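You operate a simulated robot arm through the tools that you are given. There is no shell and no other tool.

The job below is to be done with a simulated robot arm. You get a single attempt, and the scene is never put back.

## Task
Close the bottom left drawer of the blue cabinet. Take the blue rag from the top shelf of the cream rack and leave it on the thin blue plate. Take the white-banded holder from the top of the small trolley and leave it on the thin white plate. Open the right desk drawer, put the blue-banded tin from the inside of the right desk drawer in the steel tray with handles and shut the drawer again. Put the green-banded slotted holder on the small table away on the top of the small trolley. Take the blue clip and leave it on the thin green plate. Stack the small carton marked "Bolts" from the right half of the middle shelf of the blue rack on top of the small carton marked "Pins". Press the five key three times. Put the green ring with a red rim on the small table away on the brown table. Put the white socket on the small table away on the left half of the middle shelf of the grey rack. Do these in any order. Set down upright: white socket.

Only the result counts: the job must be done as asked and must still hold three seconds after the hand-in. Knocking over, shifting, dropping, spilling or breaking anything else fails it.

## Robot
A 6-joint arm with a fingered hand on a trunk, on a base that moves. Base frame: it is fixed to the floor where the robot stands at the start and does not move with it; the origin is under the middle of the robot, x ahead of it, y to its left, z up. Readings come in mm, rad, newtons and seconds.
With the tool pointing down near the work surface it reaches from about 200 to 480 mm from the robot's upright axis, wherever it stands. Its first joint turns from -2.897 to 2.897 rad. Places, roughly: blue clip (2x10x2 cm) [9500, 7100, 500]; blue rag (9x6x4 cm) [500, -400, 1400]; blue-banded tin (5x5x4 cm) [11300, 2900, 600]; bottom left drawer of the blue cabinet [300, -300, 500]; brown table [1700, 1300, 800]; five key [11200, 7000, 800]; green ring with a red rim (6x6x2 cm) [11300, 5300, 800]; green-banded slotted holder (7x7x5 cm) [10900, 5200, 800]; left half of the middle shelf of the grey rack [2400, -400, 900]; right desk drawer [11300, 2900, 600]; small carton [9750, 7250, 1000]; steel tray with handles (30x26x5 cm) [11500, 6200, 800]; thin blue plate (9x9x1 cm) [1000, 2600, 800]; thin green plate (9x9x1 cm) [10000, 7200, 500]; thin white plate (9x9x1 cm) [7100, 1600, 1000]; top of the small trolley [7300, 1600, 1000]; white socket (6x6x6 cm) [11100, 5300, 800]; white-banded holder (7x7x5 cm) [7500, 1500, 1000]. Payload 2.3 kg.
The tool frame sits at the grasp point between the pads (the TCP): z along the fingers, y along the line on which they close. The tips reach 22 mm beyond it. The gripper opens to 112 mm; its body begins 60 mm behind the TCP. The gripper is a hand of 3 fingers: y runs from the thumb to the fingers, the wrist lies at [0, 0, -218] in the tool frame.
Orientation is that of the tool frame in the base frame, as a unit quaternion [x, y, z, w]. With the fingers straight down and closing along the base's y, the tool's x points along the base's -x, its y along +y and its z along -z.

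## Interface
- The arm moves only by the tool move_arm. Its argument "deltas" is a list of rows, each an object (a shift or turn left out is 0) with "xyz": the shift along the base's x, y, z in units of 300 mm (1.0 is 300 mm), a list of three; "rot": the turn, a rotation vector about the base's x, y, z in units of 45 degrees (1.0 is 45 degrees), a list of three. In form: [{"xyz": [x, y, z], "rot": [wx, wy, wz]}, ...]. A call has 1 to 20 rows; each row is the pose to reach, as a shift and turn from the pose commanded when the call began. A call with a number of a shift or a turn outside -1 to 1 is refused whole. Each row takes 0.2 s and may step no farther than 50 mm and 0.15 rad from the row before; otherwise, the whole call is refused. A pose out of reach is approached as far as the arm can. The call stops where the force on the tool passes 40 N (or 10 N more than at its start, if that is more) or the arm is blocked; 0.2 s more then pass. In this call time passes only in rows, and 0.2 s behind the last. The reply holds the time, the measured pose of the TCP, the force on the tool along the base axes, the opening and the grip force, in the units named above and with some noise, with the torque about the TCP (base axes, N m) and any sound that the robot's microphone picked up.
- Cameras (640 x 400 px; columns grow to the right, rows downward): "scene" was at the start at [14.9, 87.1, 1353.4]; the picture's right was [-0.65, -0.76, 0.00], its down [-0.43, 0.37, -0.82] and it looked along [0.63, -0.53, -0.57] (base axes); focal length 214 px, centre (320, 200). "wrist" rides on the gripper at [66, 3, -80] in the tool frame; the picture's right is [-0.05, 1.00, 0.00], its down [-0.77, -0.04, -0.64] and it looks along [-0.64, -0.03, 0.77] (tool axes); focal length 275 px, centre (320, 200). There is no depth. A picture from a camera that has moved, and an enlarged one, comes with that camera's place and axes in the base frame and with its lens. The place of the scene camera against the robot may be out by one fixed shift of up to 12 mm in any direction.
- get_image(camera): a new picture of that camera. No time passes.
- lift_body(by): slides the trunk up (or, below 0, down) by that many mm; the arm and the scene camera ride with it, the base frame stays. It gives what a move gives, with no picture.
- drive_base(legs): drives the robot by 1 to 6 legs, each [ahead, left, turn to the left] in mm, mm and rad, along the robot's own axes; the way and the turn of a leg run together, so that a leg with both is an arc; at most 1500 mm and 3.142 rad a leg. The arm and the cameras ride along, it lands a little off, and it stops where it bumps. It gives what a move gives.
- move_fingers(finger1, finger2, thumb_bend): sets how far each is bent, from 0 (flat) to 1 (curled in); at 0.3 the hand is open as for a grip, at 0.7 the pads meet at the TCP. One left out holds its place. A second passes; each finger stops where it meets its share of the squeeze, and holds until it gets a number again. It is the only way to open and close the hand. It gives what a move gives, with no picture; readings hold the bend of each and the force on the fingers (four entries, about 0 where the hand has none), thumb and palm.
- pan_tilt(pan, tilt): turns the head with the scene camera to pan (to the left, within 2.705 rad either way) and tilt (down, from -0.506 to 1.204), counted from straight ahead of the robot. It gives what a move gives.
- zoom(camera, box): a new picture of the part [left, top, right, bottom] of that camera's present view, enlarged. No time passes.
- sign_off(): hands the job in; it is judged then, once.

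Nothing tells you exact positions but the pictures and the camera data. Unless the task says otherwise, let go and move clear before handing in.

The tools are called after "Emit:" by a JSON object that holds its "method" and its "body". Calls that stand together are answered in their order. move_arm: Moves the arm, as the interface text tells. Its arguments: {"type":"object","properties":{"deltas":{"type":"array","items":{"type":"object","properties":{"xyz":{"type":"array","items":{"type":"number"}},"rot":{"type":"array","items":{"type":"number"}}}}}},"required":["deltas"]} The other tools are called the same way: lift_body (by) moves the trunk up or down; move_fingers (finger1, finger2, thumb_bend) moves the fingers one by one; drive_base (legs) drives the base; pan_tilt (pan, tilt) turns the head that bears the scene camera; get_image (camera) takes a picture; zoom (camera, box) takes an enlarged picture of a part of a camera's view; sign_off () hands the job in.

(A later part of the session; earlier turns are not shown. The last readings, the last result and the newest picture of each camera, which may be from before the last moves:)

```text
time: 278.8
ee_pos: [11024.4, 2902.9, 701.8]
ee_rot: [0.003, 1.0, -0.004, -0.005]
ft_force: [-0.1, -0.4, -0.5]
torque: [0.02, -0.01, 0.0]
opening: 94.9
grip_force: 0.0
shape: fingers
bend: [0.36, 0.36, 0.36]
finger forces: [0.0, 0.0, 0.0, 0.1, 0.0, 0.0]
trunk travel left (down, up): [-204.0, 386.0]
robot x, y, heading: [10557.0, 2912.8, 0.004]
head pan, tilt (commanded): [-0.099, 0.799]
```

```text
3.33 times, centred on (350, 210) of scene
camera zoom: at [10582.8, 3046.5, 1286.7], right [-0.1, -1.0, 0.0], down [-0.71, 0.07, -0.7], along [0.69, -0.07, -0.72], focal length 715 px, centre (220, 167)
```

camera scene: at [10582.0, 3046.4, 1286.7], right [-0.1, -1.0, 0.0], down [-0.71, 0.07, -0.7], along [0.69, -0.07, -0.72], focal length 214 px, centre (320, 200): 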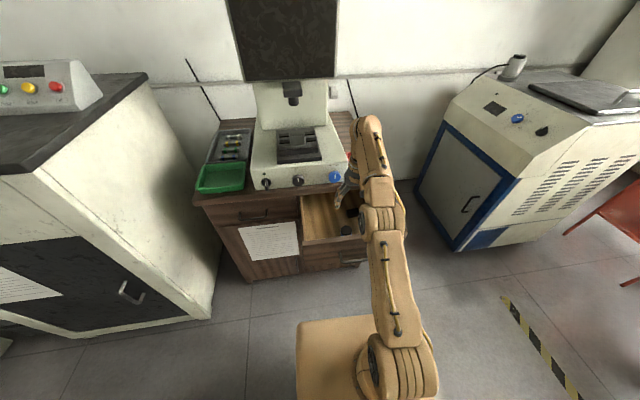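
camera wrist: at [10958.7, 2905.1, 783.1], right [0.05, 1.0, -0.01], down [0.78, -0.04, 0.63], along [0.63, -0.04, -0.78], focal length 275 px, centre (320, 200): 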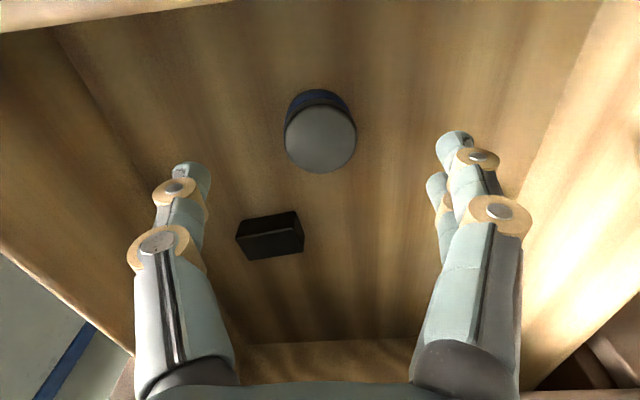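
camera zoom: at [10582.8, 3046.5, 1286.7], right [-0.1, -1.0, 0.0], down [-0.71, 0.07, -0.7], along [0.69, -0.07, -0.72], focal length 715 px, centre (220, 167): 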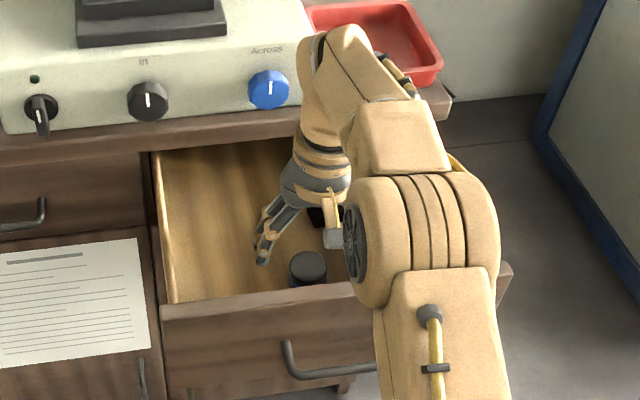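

Emit:
{"method": "move_arm", "body": {"deltas": [{"xyz": [0.006, -0.007, -0.1]}, {"xyz": [0.006, -0.007, -0.18]}, {"xyz": [0.006, -0.007, -0.218]}]}}

Emit:
{"method": "get_image", "body": {"camera": "wrist"}}

```text
time: 279.5
ee_pos: [11026.9, 2900.1, 648.7]
ee_rot: [0.004, 1.0, -0.003, -0.001]
ft_force: [2.6, -0.4, 21.8]
torque: [0.12, 1.83, 0.03]
opening: 94.7
grip_force: 0.1
shape: fingers
bend: [0.36, 0.36, 0.36]
finger forces: [0.0, 0.1, 0.0, 0.0, 0.1, 0.1]
trunk travel left (down, up): [-204.0, 386.0]
robot x, y, heading: [10553.7, 2909.6, 0.001]
head pan, tilt (commanded): [-0.099, 0.799]
stopped in row 3: the force on the tool passed its limit at 54 N (the readings are from after the stop); the commanded pose is now the measured one
```

```text
taken
camera wrist: at [10959.9, 2903.9, 729.1], right [0.06, 1.0, -0.01], down [0.77, -0.04, 0.64], along [0.64, -0.04, -0.77], focal length 275 px, centre (320, 200)
```

wrist: 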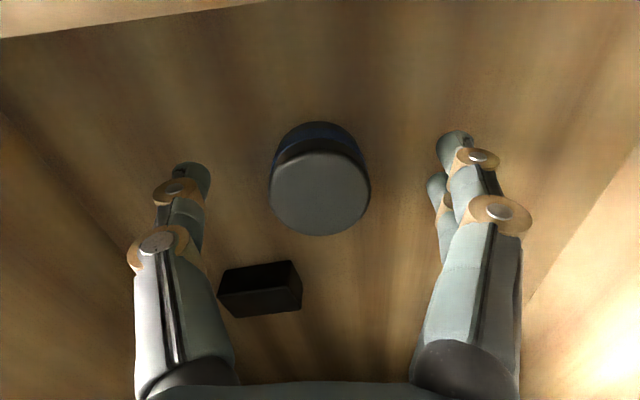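

The wrist camera housing touched the drawer's front panel. I raise a little, tilt the hand about 14° inward to clear it, and continue down gently.

Emit:
{"method": "move_arm", "body": {"deltas": [{"xyz": [0, 0, 0.05]}, {"xyz": [0, 0, 0.08], "rot": [0, 0.1, 0]}, {"xyz": [0, 0, 0.08], "rot": [0, 0.2, 0]}, {"xyz": [0, 0, 0.08], "rot": [0, 0.32, 0]}]}}

Emit:
{"method": "get_image", "body": {"camera": "wrist"}}

```text
time: 280.5
ee_pos: [11004.0, 2911.8, 667.6]
ee_rot: [0.004, 0.992, -0.004, -0.127]
ft_force: [0.0, -0.4, 0.5]
torque: [0.0, 0.02, -0.01]
opening: 94.4
grip_force: 0.0
shape: fingers
bend: [0.36, 0.36, 0.36]
finger forces: [0.1, 0.1, 0.0, 0.0, 0.0, 0.0]
out of reach, approached as far as the arm can: row 3, 4
trunk travel left (down, up): [-204.0, 386.0]
robot x, y, heading: [10558.3, 2911.1, -0.0]
head pan, tilt (commanded): [-0.099, 0.799]
```

```text
taken
camera wrist: at [10958.7, 2915.3, 761.8], right [0.05, 1.0, -0.02], down [0.91, -0.04, 0.42], along [0.42, -0.04, -0.91], focal length 275 px, centre (320, 200)
```

wrist: 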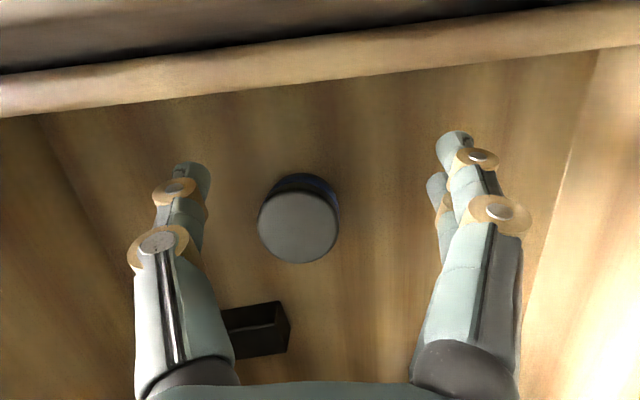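

Emit:
{"method": "drive_base", "body": {"legs": [[40, 0, 0]]}}

Emit:
{"method": "move_arm", "body": {"deltas": [{"xyz": [-0.05, -0.038, 0]}, {"xyz": [-0.06, -0.038, -0.05]}]}}

Emit:
{"method": "get_image", "body": {"camera": "wrist"}}

```text
time: 281.4
ee_pos: [11043.0, 2912.4, 667.0]
ee_rot: [0.003, 0.992, -0.004, -0.127]
ft_force: [0.3, 0.3, -0.5]
torque: [0.0, 0.03, -0.01]
opening: 94.5
grip_force: 0.2
shape: fingers
bend: [0.36, 0.36, 0.36]
finger forces: [0.0, 0.0, 0.1, 0.0, 0.1, 0.0]
trunk travel left (down, up): [-204.0, 386.0]
robot x, y, heading: [10597.4, 2906.5, 0.003]
head pan, tilt (commanded): [-0.099, 0.799]
```

```text
time: 282.0
ee_pos: [11040.4, 2901.6, 660.1]
ee_rot: [0.004, 0.992, -0.004, -0.127]
ft_force: [-0.1, 0.2, -0.5]
torque: [0.02, 0.01, 0.02]
opening: 94.9
grip_force: 0.2
shape: fingers
bend: [0.36, 0.36, 0.36]
finger forces: [0.0, 0.1, 0.0, 0.1, 0.0, 0.0]
out of reach, approached as far as the arm can: row 1, 2
trunk travel left (down, up): [-204.0, 386.0]
robot x, y, heading: [10594.7, 2913.6, 0.001]
head pan, tilt (commanded): [-0.099, 0.799]
```

```text
taken
camera wrist: at [10995.8, 2904.3, 755.4], right [0.05, 1.0, -0.02], down [0.91, -0.04, 0.42], along [0.42, -0.04, -0.91], focal length 275 px, centre (320, 200)
```

wrist: 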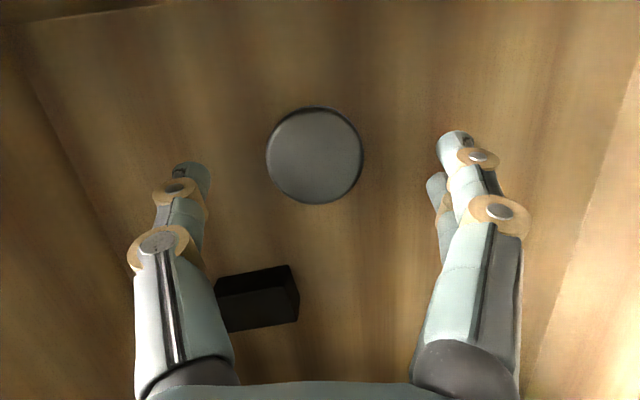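

Emit:
{"method": "drive_base", "body": {"legs": [[-12, -3, 0]]}}

Emit:
{"method": "lift_body", "body": {"by": -14}}

Emit:
{"method": "get_image", "body": {"camera": "wrist"}}

```text
time: 282.7
ee_pos: [11027.8, 2898.6, 660.6]
ee_rot: [0.003, 0.992, -0.004, -0.127]
ft_force: [-0.2, 0.6, 0.2]
torque: [0.01, 0.03, 0.02]
opening: 94.5
grip_force: 0.1
shape: fingers
bend: [0.36, 0.36, 0.36]
finger forces: [0.0, 0.0, 0.1, 0.0, 0.1, 0.0]
trunk travel left (down, up): [-204.0, 386.0]
robot x, y, heading: [10580.7, 2910.7, 0.006]
head pan, tilt (commanded): [-0.099, 0.799]
```

```text
time: 283.3
ee_pos: [11027.5, 2897.1, 646.1]
ee_rot: [0.004, 0.992, -0.003, -0.126]
ft_force: [-0.6, -0.4, 0.2]
torque: [0.01, 0.0, -0.04]
opening: 94.6
grip_force: 0.1
shape: fingers
bend: [0.36, 0.36, 0.36]
finger forces: [0.0, 0.0, 0.1, 0.1, 0.0, 0.0]
trunk travel left (down, up): [-190.0, 400.0]
robot x, y, heading: [10578.5, 2910.0, -0.003]
head pan, tilt (commanded): [-0.099, 0.799]
```

```text
taken
camera wrist: at [10983.7, 2901.3, 741.4], right [0.05, 1.0, -0.02], down [0.91, -0.04, 0.42], along [0.42, -0.04, -0.91], focal length 275 px, centre (320, 200)
```

wrist: 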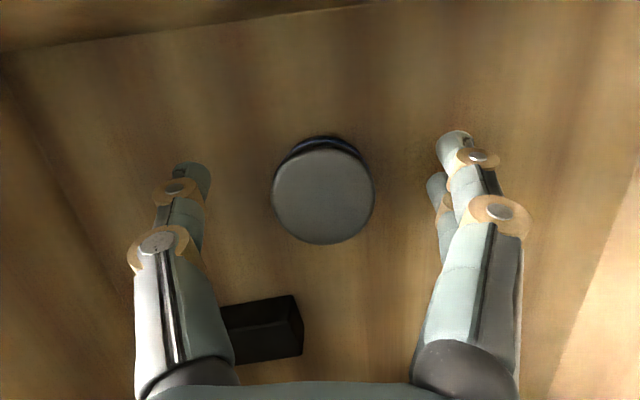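

Emit:
{"method": "lift_body", "body": {"by": -7}}

Emit:
{"method": "move_fingers", "body": {"finger1": 0.5, "finger2": 0.5, "thumb_bend": 0.5}}

Emit:
{"method": "get_image", "body": {"camera": "wrist"}}

```text
time: 283.9
ee_pos: [11028.5, 2897.5, 639.4]
ee_rot: [0.003, 0.992, -0.004, -0.127]
ft_force: [-0.6, 0.3, 0.2]
torque: [-0.03, 0.01, -0.04]
opening: 94.6
grip_force: 0.1
shape: fingers
bend: [0.36, 0.36, 0.36]
finger forces: [0.1, 0.1, 0.1, 0.0, 0.1, 0.0]
trunk travel left (down, up): [-183.0, 407.0]
robot x, y, heading: [10584.5, 2907.1, -0.005]
head pan, tilt (commanded): [-0.099, 0.799]
```

```text
time: 284.9
ee_pos: [11028.0, 2897.4, 639.7]
ee_rot: [0.003, 0.992, -0.004, -0.126]
ft_force: [2.6, 1.9, 9.8]
torque: [0.49, -0.1, -0.04]
opening: 55.5
grip_force: 5.5
shape: fingers
bend: [0.5, 0.46, 0.5]
finger forces: [0.1, 10.2, 0.0, 0.0, 0.0, 0.0]
trunk travel left (down, up): [-183.0, 407.0]
robot x, y, heading: [10585.5, 2910.8, 0.005]
head pan, tilt (commanded): [-0.099, 0.799]
```

```text
taken
camera wrist: at [10983.2, 2901.5, 735.0], right [0.05, 1.0, -0.02], down [0.91, -0.04, 0.42], along [0.42, -0.04, -0.91], focal length 275 px, centre (320, 200)
```

wrist: 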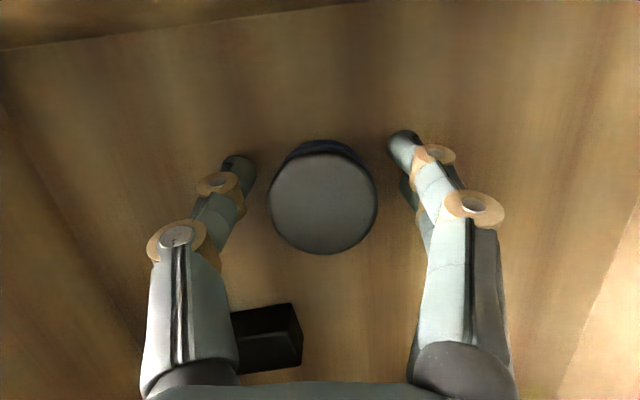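

Emit:
{"method": "lift_body", "body": {"by": 5}}

Emit:
{"method": "move_fingers", "body": {"finger1": 0.6, "finger2": 0.6, "thumb_bend": 0.6}}

Emit:
{"method": "get_image", "body": {"camera": "wrist"}}

```text
time: 285.4
ee_pos: [11027.7, 2897.0, 644.9]
ee_rot: [0.004, 0.992, -0.004, -0.128]
ft_force: [-0.1, -0.7, 0.4]
torque: [0.01, 0.01, -0.02]
opening: 55.5
grip_force: 0.1
shape: fingers
bend: [0.5, 0.5, 0.5]
finger forces: [0.1, 0.1, 0.0, 0.0, 0.0, 0.0]
trunk travel left (down, up): [-188.0, 402.0]
robot x, y, heading: [10583.4, 2910.7, 0.004]
head pan, tilt (commanded): [-0.099, 0.799]
```

```text
time: 286.4
ee_pos: [11029.2, 2898.3, 644.9]
ee_rot: [0.004, 0.992, -0.003, -0.127]
ft_force: [-0.2, 0.7, 0.1]
torque: [0.02, -0.03, 0.0]
opening: 31.9
grip_force: 2.9
shape: fingers
bend: [0.59, 0.56, 0.58]
finger forces: [0.2, 2.4, 0.0, 0.1, 2.7, 0.0]
trunk travel left (down, up): [-188.0, 402.0]
robot x, y, heading: [10581.2, 2906.8, 0.004]
head pan, tilt (commanded): [-0.099, 0.799]
```

```text
taken
camera wrist: at [10983.8, 2901.3, 739.4], right [0.05, 1.0, -0.02], down [0.91, -0.04, 0.42], along [0.42, -0.04, -0.91], focal length 275 px, centre (320, 200)
```

wrist: 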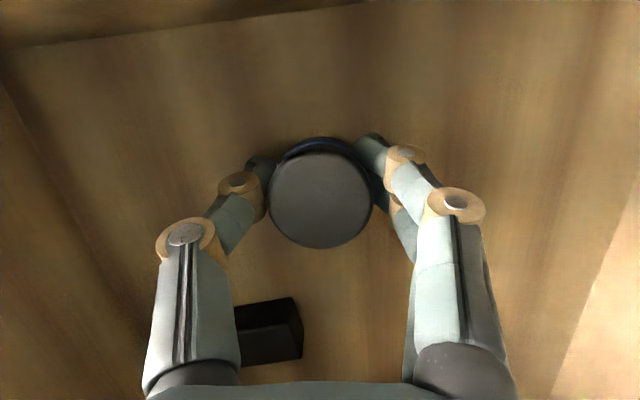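

Finger contact sits slightly on the near side of the tin. I open a touch, shift 6 mm forward with the base, and re-grip.

Emit:
{"method": "move_fingers", "body": {"finger1": 0.5, "finger2": 0.5, "thumb_bend": 0.5}}

Emit:
{"method": "drive_base", "body": {"legs": [[7, 0, 0]]}}

Emit:
{"method": "move_fingers", "body": {"finger1": 0.62, "finger2": 0.62, "thumb_bend": 0.62}}

Emit:
{"method": "get_image", "body": {"camera": "wrist"}}

```text
time: 287.4
ee_pos: [11027.9, 2897.8, 644.8]
ee_rot: [0.004, 0.992, -0.003, -0.127]
ft_force: [0.0, -0.6, 0.0]
torque: [0.01, -0.02, 0.02]
opening: 54.4
grip_force: 0.1
shape: fingers
bend: [0.5, 0.5, 0.5]
finger forces: [0.0, 0.1, 0.0, 0.0, 0.0, 0.1]
trunk travel left (down, up): [-188.0, 402.0]
robot x, y, heading: [10584.7, 2908.2, 0.002]
head pan, tilt (commanded): [-0.099, 0.799]
```

```text
time: 288.2
ee_pos: [11036.0, 2898.4, 644.3]
ee_rot: [0.004, 0.992, -0.004, -0.127]
ft_force: [0.2, -0.3, -0.3]
torque: [0.02, -0.01, 0.03]
opening: 54.5
grip_force: 0.1
shape: fingers
bend: [0.5, 0.5, 0.5]
finger forces: [0.0, 0.0, 0.0, 0.1, 0.1, 0.1]
trunk travel left (down, up): [-188.0, 402.0]
robot x, y, heading: [10592.3, 2905.7, -0.0]
head pan, tilt (commanded): [-0.099, 0.799]
```

```text
time: 289.2
ee_pos: [11035.4, 2897.2, 644.7]
ee_rot: [0.003, 0.992, -0.004, -0.127]
ft_force: [-0.2, -0.1, -0.2]
torque: [0.0, 0.0, 0.02]
opening: 34.4
grip_force: 5.2
shape: fingers
bend: [0.58, 0.57, 0.59]
finger forces: [2.2, 3.3, 0.0, 0.0, 5.3, 0.0]
trunk travel left (down, up): [-188.0, 402.0]
robot x, y, heading: [10590.8, 2910.4, -0.001]
head pan, tilt (commanded): [-0.099, 0.799]
```

```text
taken
camera wrist: at [10990.9, 2901.4, 739.4], right [0.05, 1.0, -0.02], down [0.91, -0.04, 0.42], along [0.42, -0.04, -0.91], focal length 275 px, centre (320, 200)
```

wrist: 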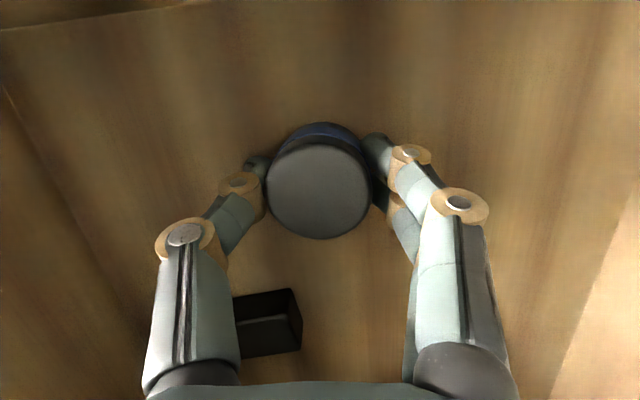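

Now the grip is balanced. I squeeze more and lift.

Emit:
{"method": "move_fingers", "body": {"finger1": 0.72, "finger2": 0.72, "thumb_bend": 0.72}}

Emit:
{"method": "lift_body", "body": {"by": 30}}

Emit:
{"method": "get_image", "body": {"camera": "wrist"}}

```text
time: 290.2
ee_pos: [11036.0, 2898.6, 644.4]
ee_rot: [0.005, 0.992, -0.004, -0.127]
ft_force: [0.2, 0.6, -0.3]
torque: [-0.03, 0.02, 0.03]
opening: 32.2
grip_force: 15.7
shape: fingers
bend: [0.6, 0.57, 0.63]
finger forces: [7.6, 7.8, 0.1, 0.0, 15.1, 0.0]
trunk travel left (down, up): [-188.0, 402.0]
robot x, y, heading: [10589.3, 2908.7, 0.002]
head pan, tilt (commanded): [-0.099, 0.799]
```

```text
time: 290.9
ee_pos: [11035.8, 2897.4, 675.7]
ee_rot: [0.004, 0.992, -0.004, -0.127]
ft_force: [0.0, 0.0, -1.3]
torque: [-0.03, 0.02, 0.01]
opening: 32.4
grip_force: 15.2
shape: fingers
bend: [0.6, 0.57, 0.63]
finger forces: [7.6, 7.9, 0.1, 0.0, 15.3, 0.0]
trunk travel left (down, up): [-218.0, 372.0]
robot x, y, heading: [10587.7, 2907.4, 0.005]
head pan, tilt (commanded): [-0.099, 0.799]
```

```text
taken
camera wrist: at [10991.0, 2901.4, 769.5], right [0.05, 1.0, -0.02], down [0.91, -0.04, 0.42], along [0.42, -0.04, -0.91], focal length 275 px, centre (320, 200)
```

wrist: 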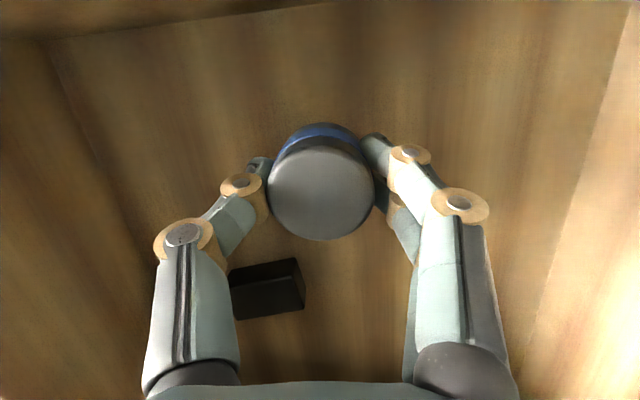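

The tin is lifted cleanly. I'll deliver it first and come back to shut the drawer; I raise the hand, back away and head for the tray table.

Emit:
{"method": "lift_body", "body": {"by": 330}}

Emit:
{"method": "drive_base", "body": {"legs": [[-600, 0, 0], [0, 1300, 0]]}}

Emit:
{"method": "pan_tilt", "body": {"pan": 0.5, "tilt": 0.4}}

Emit:
{"method": "get_image", "body": {"camera": "scene"}}

Emit:
{"method": "get_image", "body": {"camera": "wrist"}}

```text
time: 294.2
ee_pos: [11036.3, 2897.6, 1004.4]
ee_rot: [0.003, 0.992, -0.005, -0.127]
ft_force: [0.1, 0.1, -1.0]
torque: [-0.01, 0.0, 0.02]
opening: 32.5
grip_force: 15.4
shape: fingers
bend: [0.6, 0.57, 0.63]
finger forces: [7.6, 7.8, 0.1, 0.0, 15.3, 0.1]
trunk travel left (down, up): [-548.0, 42.0]
robot x, y, heading: [10589.5, 2904.3, 0.006]
head pan, tilt (commanded): [-0.099, 0.799]
```

```text
time: 303.7
ee_pos: [10431.6, 4187.7, 1005.0]
ee_rot: [0.006, 0.992, -0.003, -0.127]
ft_force: [0.2, 0.1, -1.3]
torque: [-0.01, 0.0, 0.0]
opening: 32.3
grip_force: 15.7
shape: fingers
bend: [0.6, 0.57, 0.63]
finger forces: [7.6, 8.0, 0.1, 0.0, 15.3, 0.1]
trunk travel left (down, up): [-548.0, 42.0]
robot x, y, heading: [9988.8, 4199.0, -0.003]
head pan, tilt (commanded): [-0.099, 0.799]
```

```text
time: 304.7
ee_pos: [10432.0, 4187.9, 1004.8]
ee_rot: [0.006, 0.992, -0.003, -0.128]
ft_force: [-0.3, 1.0, -1.3]
torque: [0.03, 0.0, 0.02]
opening: 32.6
grip_force: 15.0
shape: fingers
bend: [0.6, 0.57, 0.63]
finger forces: [7.6, 7.9, 0.0, 0.1, 15.4, 0.1]
trunk travel left (down, up): [-548.0, 42.0]
robot x, y, heading: [9987.4, 4196.2, -0.0]
head pan, tilt (commanded): [0.499, 0.4]
```

```text
taken
camera scene: at [10015.8, 4387.5, 1665.7], right [0.48, -0.88, 0.0], down [-0.34, -0.19, -0.92], along [0.81, 0.44, -0.39], focal length 214 px, centre (320, 200)
```

scene: 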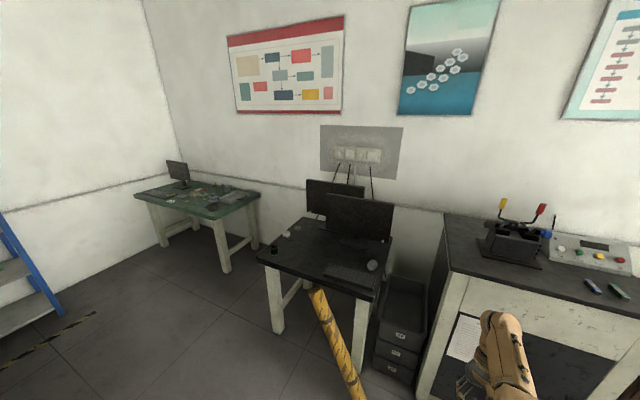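

```text
taken
camera wrist: at [10387.2, 4191.4, 1099.4], right [0.06, 1.0, -0.02], down [0.91, -0.04, 0.42], along [0.42, -0.04, -0.91], focal length 275 px, centre (320, 200)
```

wrist: 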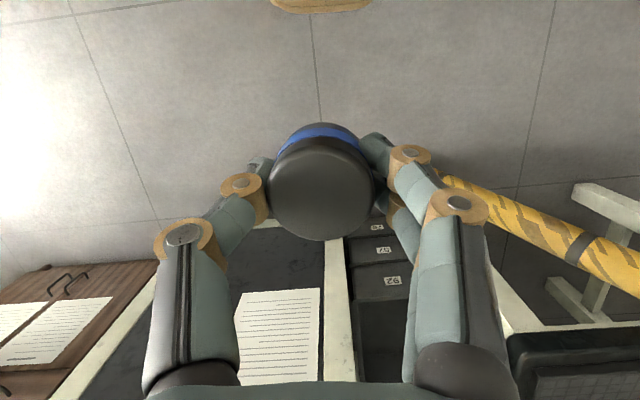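

Emit:
{"method": "zoom", "body": {"camera": "scene", "box": [120, 150, 290, 280]}}

Emit:
{"method": "zoom", "body": {"camera": "scene", "box": [240, 170, 420, 380]}}

```text
3.08 times, centred on (205, 215) of scene
camera zoom: at [10015.8, 4387.5, 1665.7], right [0.48, -0.88, 0.0], down [-0.34, -0.19, -0.92], along [0.81, 0.44, -0.39], focal length 660 px, centre (674, 154)
```

zoom: 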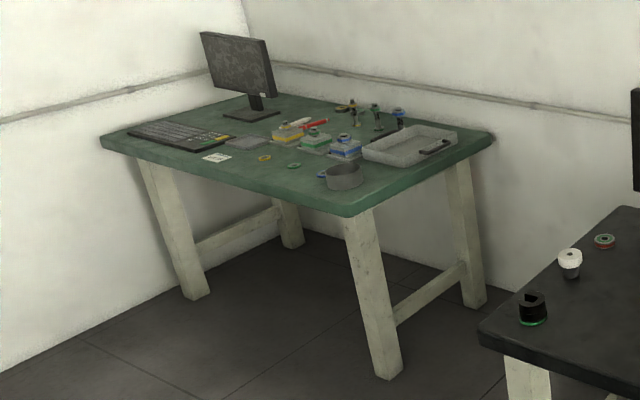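

```text
1.90 times, centred on (330, 275) of scene
camera zoom: at [10015.8, 4387.5, 1665.7], right [0.48, -0.88, 0.0], down [-0.34, -0.19, -0.92], along [0.81, 0.44, -0.39], focal length 408 px, centre (301, 57)
```

zoom: 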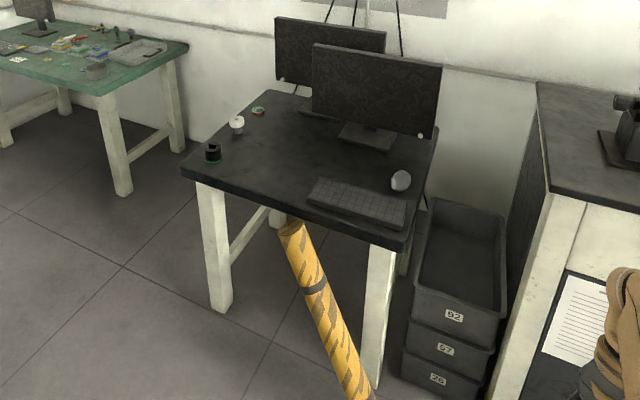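

The small table shows the green-banded slotted holder, white socket and ring at its left end; the grey steel tray is on the green corner table near (11430, 6195). I drive over to stand in front of the tray.

Emit:
{"method": "drive_base", "body": {"legs": [[0, 1500, 0], [0, 470, 0], [400, 0, 0]]}}

Emit:
{"method": "pan_tilt", "body": {"pan": 0.1, "tilt": 0.55}}

Emit:
{"method": "get_image", "body": {"camera": "scene"}}

```text
time: 316.5
ee_pos: [10855.5, 6130.0, 1004.6]
ee_rot: [0.012, 0.992, -0.003, -0.127]
ft_force: [-0.7, -0.2, -1.0]
torque: [0.04, 0.04, 0.01]
opening: 32.5
grip_force: 15.9
shape: fingers
bend: [0.6, 0.57, 0.63]
finger forces: [7.7, 8.0, 0.0, 0.0, 15.3, 0.1]
trunk travel left (down, up): [-548.0, 42.0]
robot x, y, heading: [10411.7, 6147.5, -0.016]
head pan, tilt (commanded): [0.499, 0.4]
```

```text
time: 317.4
ee_pos: [10854.5, 6131.5, 1004.7]
ee_rot: [0.012, 0.992, -0.002, -0.127]
ft_force: [-0.5, -0.2, -0.9]
torque: [0.01, 0.03, 0.01]
opening: 32.4
grip_force: 14.8
shape: fingers
bend: [0.6, 0.57, 0.63]
finger forces: [7.7, 8.0, 0.0, 0.0, 15.3, 0.0]
trunk travel left (down, up): [-548.0, 42.0]
robot x, y, heading: [10409.7, 6148.0, -0.012]
head pan, tilt (commanded): [0.099, 0.55]
```

```text
taken
camera scene: at [10449.3, 6300.4, 1652.1], right [0.09, -1.0, 0.0], down [-0.52, -0.05, -0.85], along [0.85, 0.07, -0.52], focal length 214 px, centre (320, 200)
```

scene: 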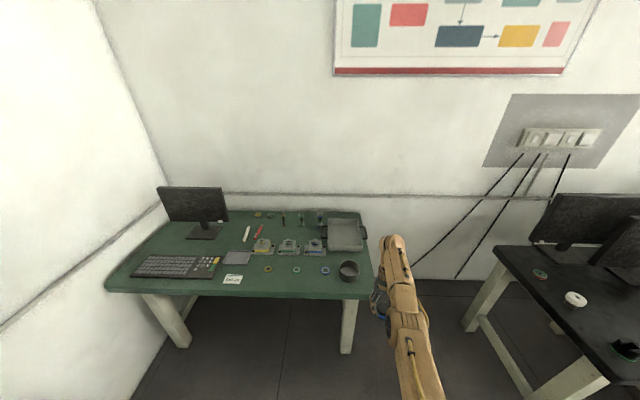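

Emit:
{"method": "zoom", "body": {"camera": "scene", "box": [230, 190, 400, 310]}}

Emit:
{"method": "zoom", "body": {"camera": "scene", "box": [90, 180, 260, 310]}}

Emit:
{"method": "zoom", "body": {"camera": "scene", "box": [480, 180, 640, 380]}}

```text
3.33 times, centred on (315, 250) of scene
camera zoom: at [10449.3, 6300.4, 1652.1], right [0.09, -1.0, 0.0], down [-0.52, -0.05, -0.85], along [0.85, 0.07, -0.52], focal length 715 px, centre (337, 33)
```

zoom: 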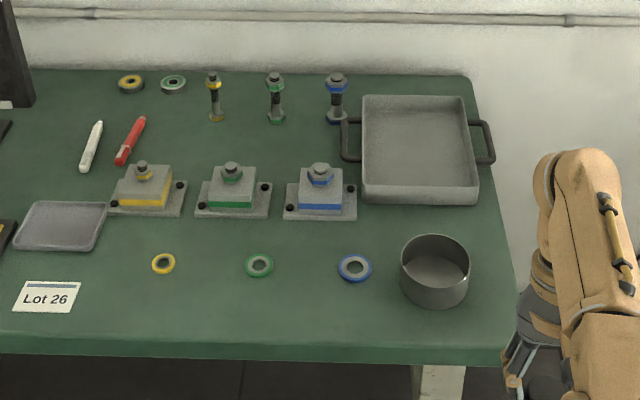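

```text
3.08 times, centred on (175, 245) of scene
camera zoom: at [10449.3, 6300.4, 1652.1], right [0.09, -1.0, 0.0], down [-0.52, -0.05, -0.85], along [0.85, 0.07, -0.52], focal length 660 px, centre (766, 62)
```

zoom: 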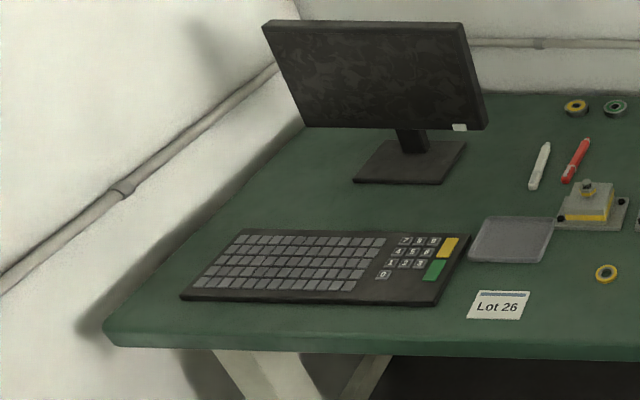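

```text
2.00 times, centred on (560, 280) of scene
camera zoom: at [10449.3, 6300.4, 1652.1], right [0.09, -1.0, 0.0], down [-0.52, -0.05, -0.85], along [0.85, 0.07, -0.52], focal length 429 px, centre (-160, 40)
```

zoom: 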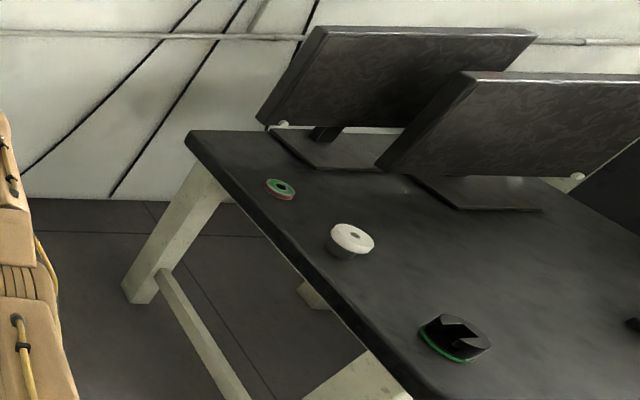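

The tray spans roughly x 11320–11560, y 6134–6332, with a round bowl in front of it near x≈11140. I drive up to the table and extend over the tray, levelling the tin.

Emit:
{"method": "drive_base", "body": {"legs": [[0, 80, 0.014], [395, 0, 0]]}}

Emit:
{"method": "pan_tilt", "body": {"pan": 0.0, "tilt": 0.8}}

Emit:
{"method": "get_image", "body": {"camera": "scene"}}

Emit:
{"method": "get_image", "body": {"camera": "wrist"}}

```text
time: 320.5
ee_pos: [11257.6, 6213.2, 1004.4]
ee_rot: [0.006, 0.992, -0.003, -0.128]
ft_force: [0.2, 0.2, -1.0]
torque: [0.0, -0.01, 0.02]
opening: 32.4
grip_force: 15.3
shape: fingers
bend: [0.6, 0.57, 0.63]
finger forces: [7.7, 8.1, 0.0, 0.0, 15.4, 0.1]
trunk travel left (down, up): [-548.0, 42.0]
robot x, y, heading: [10812.2, 6223.7, -0.004]
head pan, tilt (commanded): [0.099, 0.55]
```

```text
time: 321.3
ee_pos: [11256.6, 6212.2, 1003.8]
ee_rot: [0.006, 0.992, -0.004, -0.128]
ft_force: [0.4, -0.3, 0.2]
torque: [-0.01, 0.0, -0.04]
opening: 32.4
grip_force: 15.5
shape: fingers
bend: [0.6, 0.57, 0.63]
finger forces: [7.7, 7.9, 0.0, 0.0, 15.3, 0.1]
trunk travel left (down, up): [-548.0, 42.0]
robot x, y, heading: [10812.6, 6225.9, -0.004]
head pan, tilt (commanded): [0.0, 0.799]
```

```text
taken
camera scene: at [10840.5, 6369.7, 1630.7], right [0.0, -1.0, 0.0], down [-0.72, 0.0, -0.7], along [0.7, 0.0, -0.72], focal length 214 px, centre (320, 200)
```

scene: 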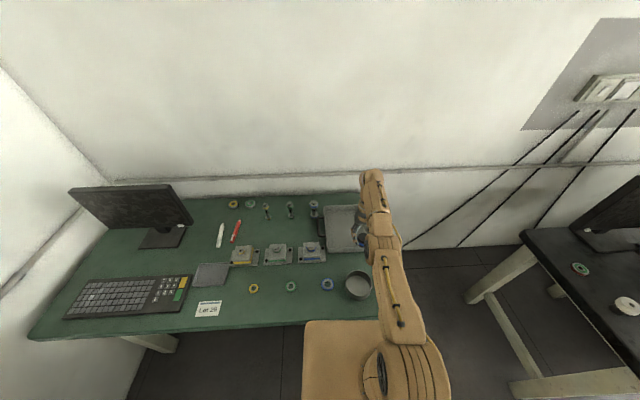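

```text
taken
camera wrist: at [11212.5, 6217.3, 1099.5], right [0.06, 1.0, -0.02], down [0.91, -0.04, 0.42], along [0.42, -0.04, -0.91], focal length 275 px, centre (320, 200)
```

wrist: 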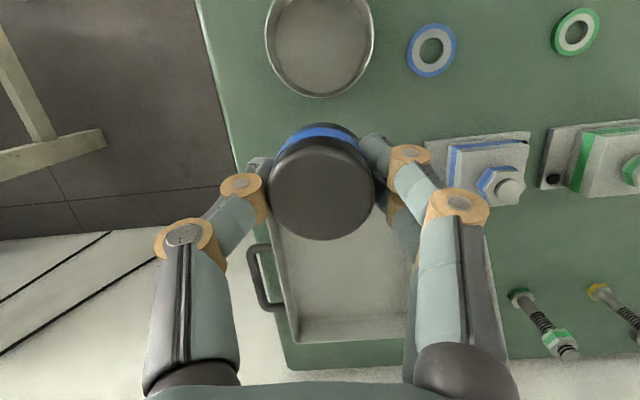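

Emit:
{"method": "zoom", "body": {"camera": "wrist", "box": [220, 200, 560, 400]}}

Emit:
{"method": "zoom", "body": {"camera": "scene", "box": [280, 160, 440, 310]}}

```text
1.88 times, centred on (390, 300) of wrist
camera zoom: at [11212.5, 6217.3, 1099.5], right [0.06, 1.0, -0.02], down [0.91, -0.04, 0.42], along [0.42, -0.04, -0.91], focal length 518 px, centre (188, 12)
```

zoom: 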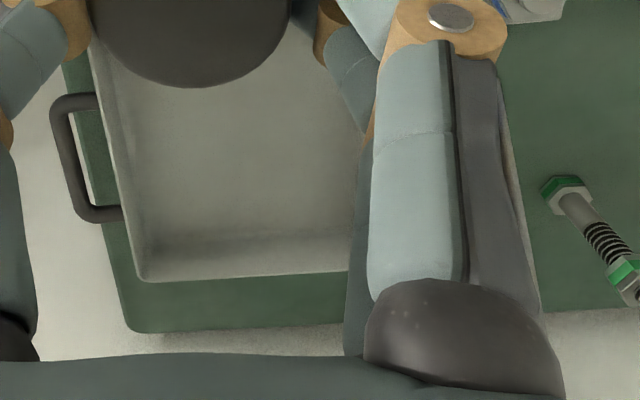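

```text
2.67 times, centred on (360, 235) of scene
camera zoom: at [10840.5, 6369.7, 1630.7], right [0.0, -1.0, 0.0], down [-0.72, 0.0, -0.7], along [0.7, 0.0, -0.72], focal length 572 px, centre (213, 107)
```

zoom: 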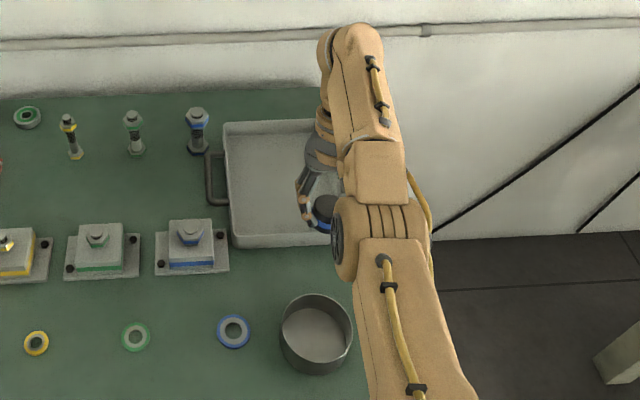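

Emit:
{"method": "move_arm", "body": {"deltas": [{"xyz": [0.08, 0.02, 0], "rot": [0, -0.12, 0]}, {"xyz": [0.16, 0.04, 0], "rot": [0, -0.24, 0]}, {"xyz": [0.24, 0.06, 0], "rot": [0, -0.36, 0]}, {"xyz": [0.32, 0.08, 0], "rot": [0, -0.48, 0]}, {"xyz": [0.4, 0.09, 0], "rot": [0, -0.6, 0]}, {"xyz": [0.48, 0.095, 0], "rot": [0, -0.6, 0]}]}}

Emit:
{"method": "get_image", "body": {"camera": "wrist"}}

Emit:
{"method": "zoom", "body": {"camera": "scene", "box": [280, 130, 440, 280]}}

```text
time: 322.7
ee_pos: [11362.6, 6244.8, 1003.8]
ee_rot: [0.008, 0.994, -0.002, 0.109]
ft_force: [-0.7, -0.6, -0.6]
torque: [-0.02, 0.01, 0.01]
opening: 31.9
grip_force: 15.7
shape: fingers
bend: [0.6, 0.57, 0.63]
finger forces: [7.9, 8.1, 0.1, 0.1, 15.0, 0.1]
out of reach, approached as far as the arm can: row 2, 3, 4, 5, 6
trunk travel left (down, up): [-548.0, 42.0]
robot x, y, heading: [10813.3, 6227.7, -0.004]
head pan, tilt (commanded): [0.0, 0.799]
```

```text
taken
camera wrist: at [11279.1, 6247.6, 1069.1], right [0.06, 1.0, 0.01], down [0.61, -0.04, 0.79], along [0.79, -0.04, -0.62], focal length 275 px, centre (320, 200)
```

wrist: 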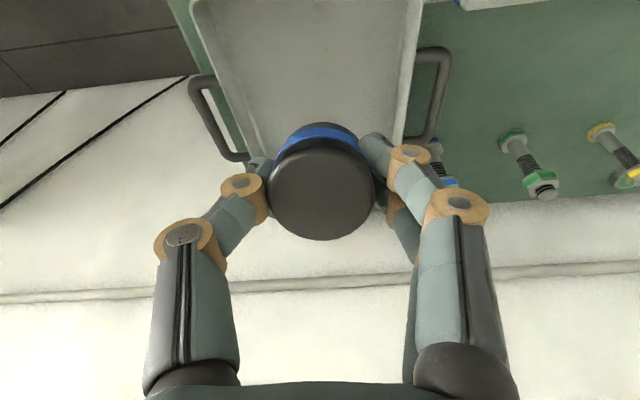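

```text
2.67 times, centred on (360, 205) of scene
camera zoom: at [10840.6, 6369.6, 1630.7], right [0.0, -1.0, 0.0], down [-0.72, 0.0, -0.7], along [0.7, 0.0, -0.72], focal length 572 px, centre (213, 187)
```

zoom: 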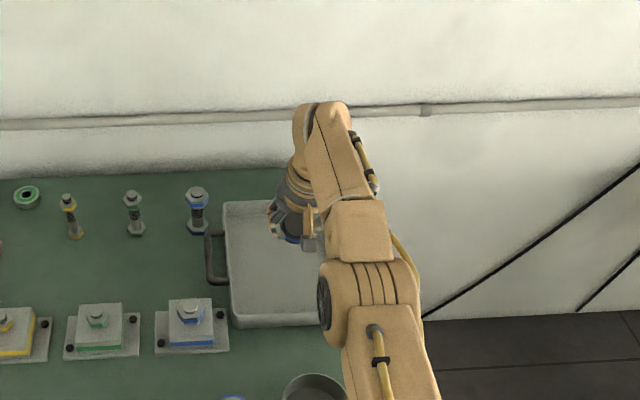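

Emit:
{"method": "pan_tilt", "body": {"pan": 0.0, "tilt": 1.2}}

Emit:
{"method": "get_image", "body": {"camera": "scene"}}

```text
time: 323.6
ee_pos: [11362.5, 6243.3, 1005.0]
ee_rot: [0.007, 0.994, -0.001, 0.109]
ft_force: [0.0, -0.5, -0.7]
torque: [0.01, 0.02, 0.01]
opening: 32.3
grip_force: 15.6
shape: fingers
bend: [0.6, 0.57, 0.63]
finger forces: [7.9, 8.1, 0.0, 0.0, 15.1, 0.0]
trunk travel left (down, up): [-548.0, 42.0]
robot x, y, heading: [10809.7, 6227.6, -0.002]
head pan, tilt (commanded): [0.0, 1.201]
```

```text
taken
camera scene: at [10816.0, 6369.7, 1603.0], right [0.0, -1.0, 0.0], down [-0.93, 0.0, -0.36], along [0.36, 0.0, -0.93], focal length 214 px, centre (320, 200)
```

scene: 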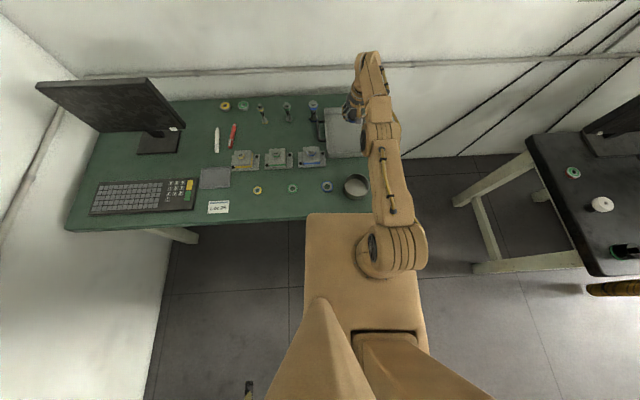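

The tray is laterally centred under the tin. I tilt a few degrees more to gain reach, then lower with the trunk.

Emit:
{"method": "move_arm", "body": {"deltas": [{"xyz": [0.05, -0.015, 0], "rot": [0, -0.09, 0]}, {"xyz": [0.1, -0.015, 0], "rot": [0, -0.18, 0]}]}}

Emit:
{"method": "lift_body", "body": {"by": -120}}

Emit:
{"method": "pan_tilt", "body": {"pan": -0.1, "tilt": 0.7}}

Emit:
{"method": "zoom", "body": {"camera": "scene", "box": [240, 120, 400, 270]}}

Emit:
{"method": "get_image", "body": {"camera": "wrist"}}

```text
time: 324.2
ee_pos: [11392.0, 6237.9, 1005.3]
ee_rot: [0.008, 0.984, -0.001, 0.179]
ft_force: [1.0, -0.8, -0.9]
torque: [0.0, 0.05, -0.01]
opening: 32.3
grip_force: 15.5
shape: fingers
bend: [0.6, 0.57, 0.63]
finger forces: [7.9, 8.1, 0.0, 0.0, 14.9, 0.0]
trunk travel left (down, up): [-548.0, 42.0]
robot x, y, heading: [10810.0, 6225.3, -0.004]
head pan, tilt (commanded): [0.0, 1.201]
```

```text
time: 325.7
ee_pos: [11392.2, 6237.9, 884.1]
ee_rot: [0.006, 0.984, -0.001, 0.177]
ft_force: [0.3, -0.3, 0.0]
torque: [0.01, 0.0, 0.01]
opening: 32.4
grip_force: 15.6
shape: fingers
bend: [0.6, 0.57, 0.63]
finger forces: [7.9, 8.1, 0.0, 0.1, 15.0, 0.0]
trunk travel left (down, up): [-428.0, 162.0]
robot x, y, heading: [10811.0, 6224.3, -0.002]
head pan, tilt (commanded): [0.0, 1.201]
```

```text
time: 326.6
ee_pos: [11391.0, 6238.2, 883.5]
ee_rot: [0.007, 0.984, -0.001, 0.178]
ft_force: [1.0, -0.9, -0.5]
torque: [0.07, 0.04, 0.05]
opening: 32.2
grip_force: 15.5
shape: fingers
bend: [0.6, 0.57, 0.63]
finger forces: [7.9, 8.0, 0.0, 0.1, 14.9, 0.0]
trunk travel left (down, up): [-428.0, 162.0]
robot x, y, heading: [10814.7, 6225.2, -0.005]
head pan, tilt (commanded): [-0.099, 0.7]
```

```text
2.67 times, centred on (320, 195) of scene
camera zoom: at [10844.4, 6361.2, 1518.8], right [-0.1, -0.99, 0.0], down [-0.64, 0.07, -0.76], along [0.76, -0.08, -0.64], focal length 572 px, centre (320, 213)
```

zoom: 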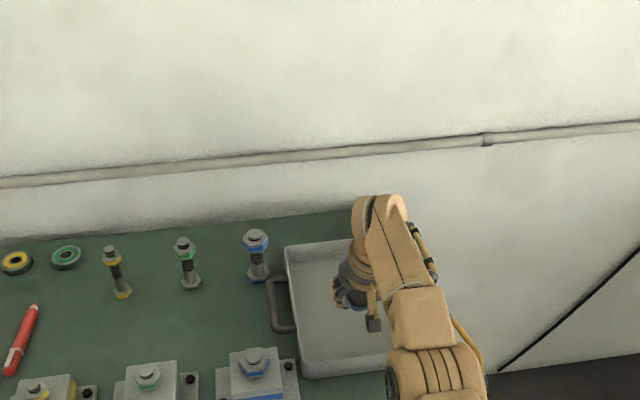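

```text
taken
camera wrist: at [11300.8, 6242.4, 936.5], right [0.06, 1.0, 0.02], down [0.5, -0.04, 0.87], along [0.86, -0.04, -0.5], focal length 275 px, centre (320, 200)
```

wrist: 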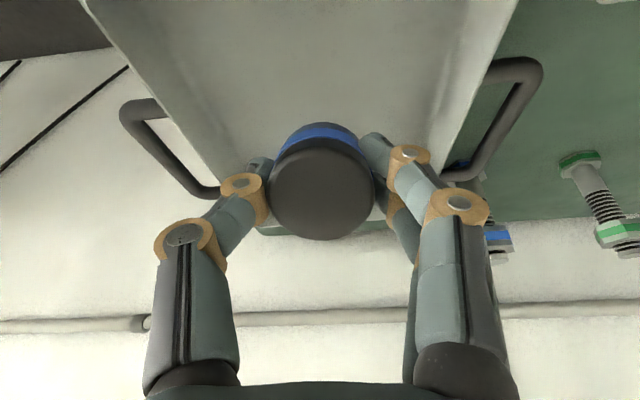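

Emit:
{"method": "lift_body", "body": {"by": -35}}

Emit:
{"method": "get_image", "body": {"camera": "wrist"}}

Emit:
{"method": "zoom", "body": {"camera": "scene", "box": [280, 130, 400, 230]}}

```text
time: 327.4
ee_pos: [11390.6, 6239.2, 848.6]
ee_rot: [0.007, 0.984, 0.0, 0.178]
ft_force: [0.5, -0.9, -0.6]
torque: [0.0, 0.01, -0.01]
opening: 32.3
grip_force: 15.2
shape: fingers
bend: [0.6, 0.57, 0.63]
finger forces: [7.8, 8.2, 0.0, 0.1, 15.0, 0.0]
trunk travel left (down, up): [-393.0, 197.0]
robot x, y, heading: [10811.5, 6225.2, -0.003]
head pan, tilt (commanded): [-0.099, 0.7]
```

```text
taken
camera wrist: at [11300.7, 6242.3, 901.5], right [0.06, 1.0, 0.02], down [0.5, -0.04, 0.87], along [0.86, -0.04, -0.5], focal length 275 px, centre (320, 200)
```

wrist: 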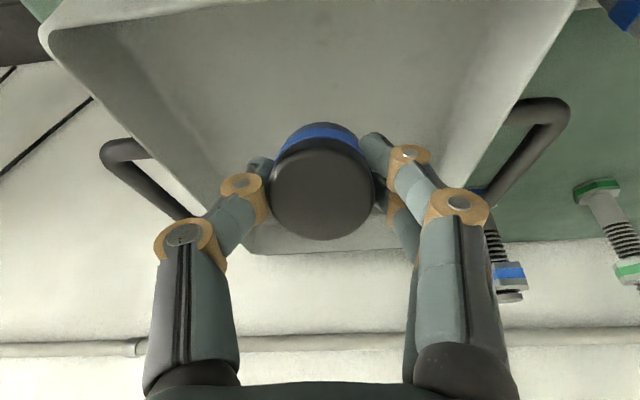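

```text
4.00 times, centred on (340, 180) of scene
camera zoom: at [10844.4, 6361.1, 1483.9], right [-0.1, -0.99, 0.0], down [-0.64, 0.07, -0.76], along [0.76, -0.08, -0.64], focal length 858 px, centre (240, 280)
```

zoom: 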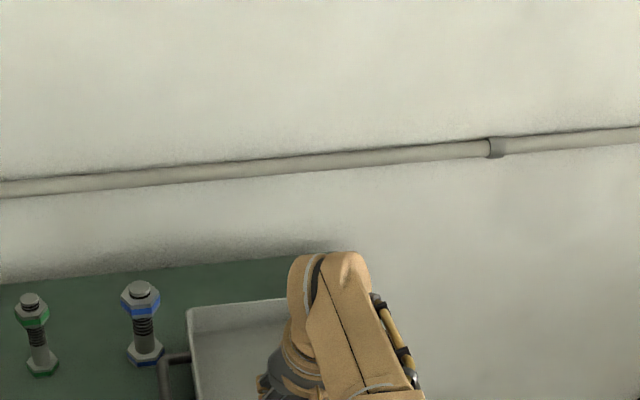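

The wrist view shows the rim at z≈795, so the tray floor is near 750 and the tray begins at x≈11353. I nudge 25 mm forward and lower further.

Emit:
{"method": "drive_base", "body": {"legs": [[25, 0, 0]]}}

Emit:
{"method": "lift_body", "body": {"by": -40}}

Emit:
{"method": "get_image", "body": {"camera": "wrist"}}

```text
time: 328.2
ee_pos: [11417.4, 6238.1, 848.3]
ee_rot: [0.007, 0.984, -0.001, 0.178]
ft_force: [0.2, -0.9, -1.3]
torque: [0.0, 0.0, 0.01]
opening: 32.2
grip_force: 15.6
shape: fingers
bend: [0.6, 0.57, 0.63]
finger forces: [7.9, 8.1, 0.0, 0.0, 15.0, 0.0]
trunk travel left (down, up): [-393.0, 197.0]
robot x, y, heading: [10835.0, 6225.8, -0.006]
head pan, tilt (commanded): [-0.099, 0.7]
```

```text
time: 329.0
ee_pos: [11417.3, 6237.5, 808.8]
ee_rot: [0.008, 0.984, -0.001, 0.178]
ft_force: [-0.6, -0.6, -0.5]
torque: [-0.03, 0.02, -0.03]
opening: 32.2
grip_force: 15.3
shape: fingers
bend: [0.6, 0.57, 0.63]
finger forces: [7.9, 8.2, 0.0, 0.1, 15.0, 0.0]
trunk travel left (down, up): [-353.0, 237.0]
robot x, y, heading: [10836.9, 6222.6, -0.005]
head pan, tilt (commanded): [-0.099, 0.7]
```

```text
taken
camera wrist: at [11325.6, 6242.2, 861.5], right [0.06, 1.0, 0.02], down [0.5, -0.04, 0.87], along [0.86, -0.04, -0.5], focal length 275 px, centre (320, 200)
```

wrist: 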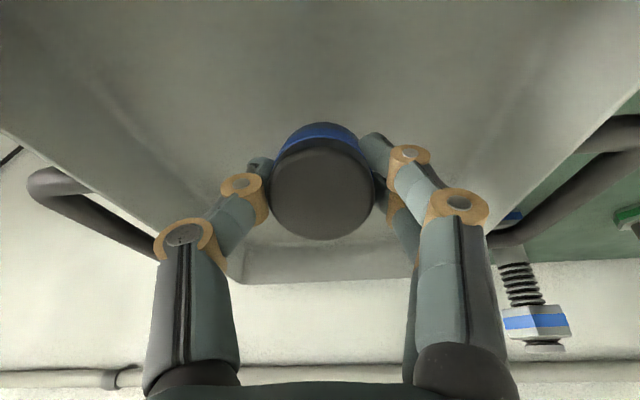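

Emit:
{"method": "lift_body", "body": {"by": -10}}

Emit:
{"method": "move_arm", "body": {"deltas": [{"xyz": [0, 0, -0.015]}, {"xyz": [0, 0, -0.03]}]}}

Emit:
{"method": "get_image", "body": {"camera": "wrist"}}

```text
time: 329.6
ee_pos: [11416.0, 6238.0, 798.6]
ee_rot: [0.007, 0.984, -0.002, 0.178]
ft_force: [0.0, 0.5, -1.2]
torque: [-0.01, 0.0, 0.02]
opening: 32.0
grip_force: 15.5
shape: fingers
bend: [0.6, 0.57, 0.63]
finger forces: [7.9, 8.0, 0.1, 0.0, 15.0, 0.1]
trunk travel left (down, up): [-343.0, 247.0]
robot x, y, heading: [10833.1, 6227.8, -0.007]
head pan, tilt (commanded): [-0.099, 0.7]
```

```text
time: 330.2
ee_pos: [11416.7, 6239.8, 791.1]
ee_rot: [0.007, 0.984, -0.002, 0.179]
ft_force: [0.8, -1.2, 4.2]
torque: [-0.04, -0.04, -0.03]
opening: 32.0
grip_force: 16.0
shape: fingers
bend: [0.61, 0.57, 0.63]
finger forces: [7.8, 8.3, 0.0, 0.1, 15.6, 0.0]
trunk travel left (down, up): [-343.0, 247.0]
robot x, y, heading: [10835.0, 6229.1, -0.007]
head pan, tilt (commanded): [-0.099, 0.7]
```

```text
taken
camera wrist: at [11325.5, 6242.4, 842.9], right [0.06, 1.0, 0.02], down [0.5, -0.04, 0.87], along [0.87, -0.04, -0.5], focal length 275 px, centre (320, 200)
```

wrist: 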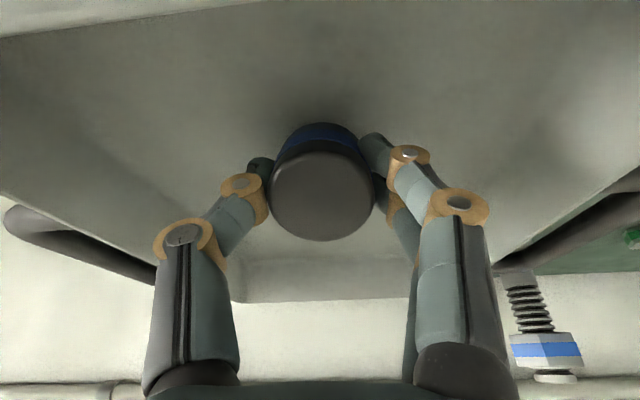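

The tin touches the tray floor. I release it gently.

Emit:
{"method": "move_fingers", "body": {"finger1": 0.54, "finger2": 0.52, "thumb_bend": 0.55}}

Emit:
{"method": "get_image", "body": {"camera": "wrist"}}

Emit:
{"method": "move_fingers", "body": {"finger1": 0.45, "finger2": 0.45, "thumb_bend": 0.45}}

Emit:
{"method": "get_image", "body": {"camera": "wrist"}}

```text
time: 331.2
ee_pos: [11417.3, 6240.0, 790.0]
ee_rot: [0.007, 0.984, -0.002, 0.177]
ft_force: [-0.4, -0.7, -1.0]
torque: [0.0, 0.02, -0.01]
opening: 41.6
grip_force: 0.0
shape: fingers
bend: [0.54, 0.52, 0.55]
finger forces: [0.1, 0.1, 0.0, 0.0, 0.0, 0.1]
trunk travel left (down, up): [-343.0, 247.0]
robot x, y, heading: [10838.4, 6224.6, -0.003]
head pan, tilt (commanded): [-0.099, 0.7]
```

```text
taken
camera wrist: at [11325.7, 6242.4, 842.2], right [0.06, 1.0, 0.02], down [0.5, -0.04, 0.87], along [0.86, -0.04, -0.5], focal length 275 px, centre (320, 200)
```

wrist: 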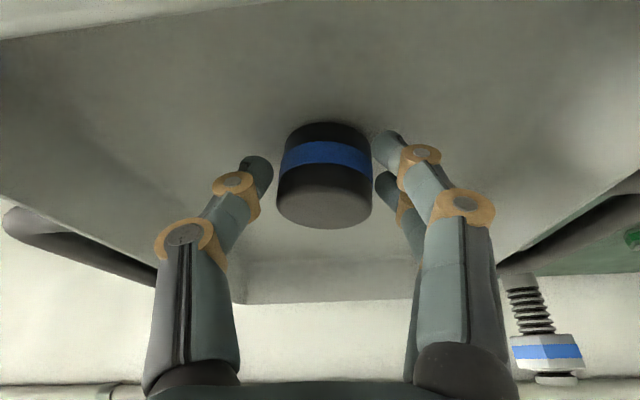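

```text
time: 332.2
ee_pos: [11416.8, 6237.8, 788.4]
ee_rot: [0.006, 0.984, -0.001, 0.178]
ft_force: [-1.4, -0.5, -0.6]
torque: [0.0, 0.03, 0.0]
opening: 68.7
grip_force: 0.0
shape: fingers
bend: [0.45, 0.45, 0.45]
finger forces: [0.0, 0.0, 0.0, 0.0, 0.1, 0.0]
trunk travel left (down, up): [-343.0, 247.0]
robot x, y, heading: [10837.7, 6226.4, -0.003]
head pan, tilt (commanded): [-0.099, 0.7]
```

```text
taken
camera wrist: at [11325.6, 6242.4, 842.2], right [0.06, 1.0, 0.02], down [0.5, -0.04, 0.87], along [0.86, -0.04, -0.5], focal length 275 px, centre (320, 200)
```

wrist: 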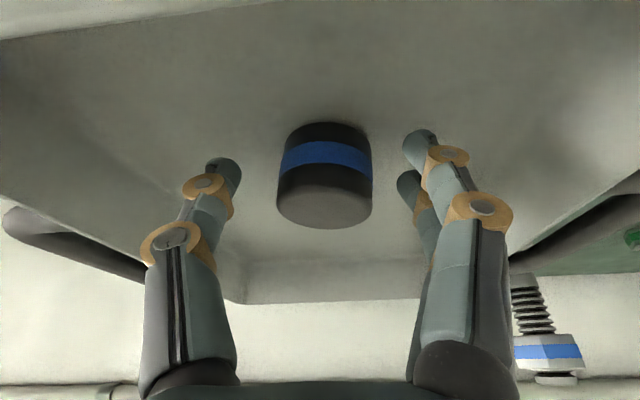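

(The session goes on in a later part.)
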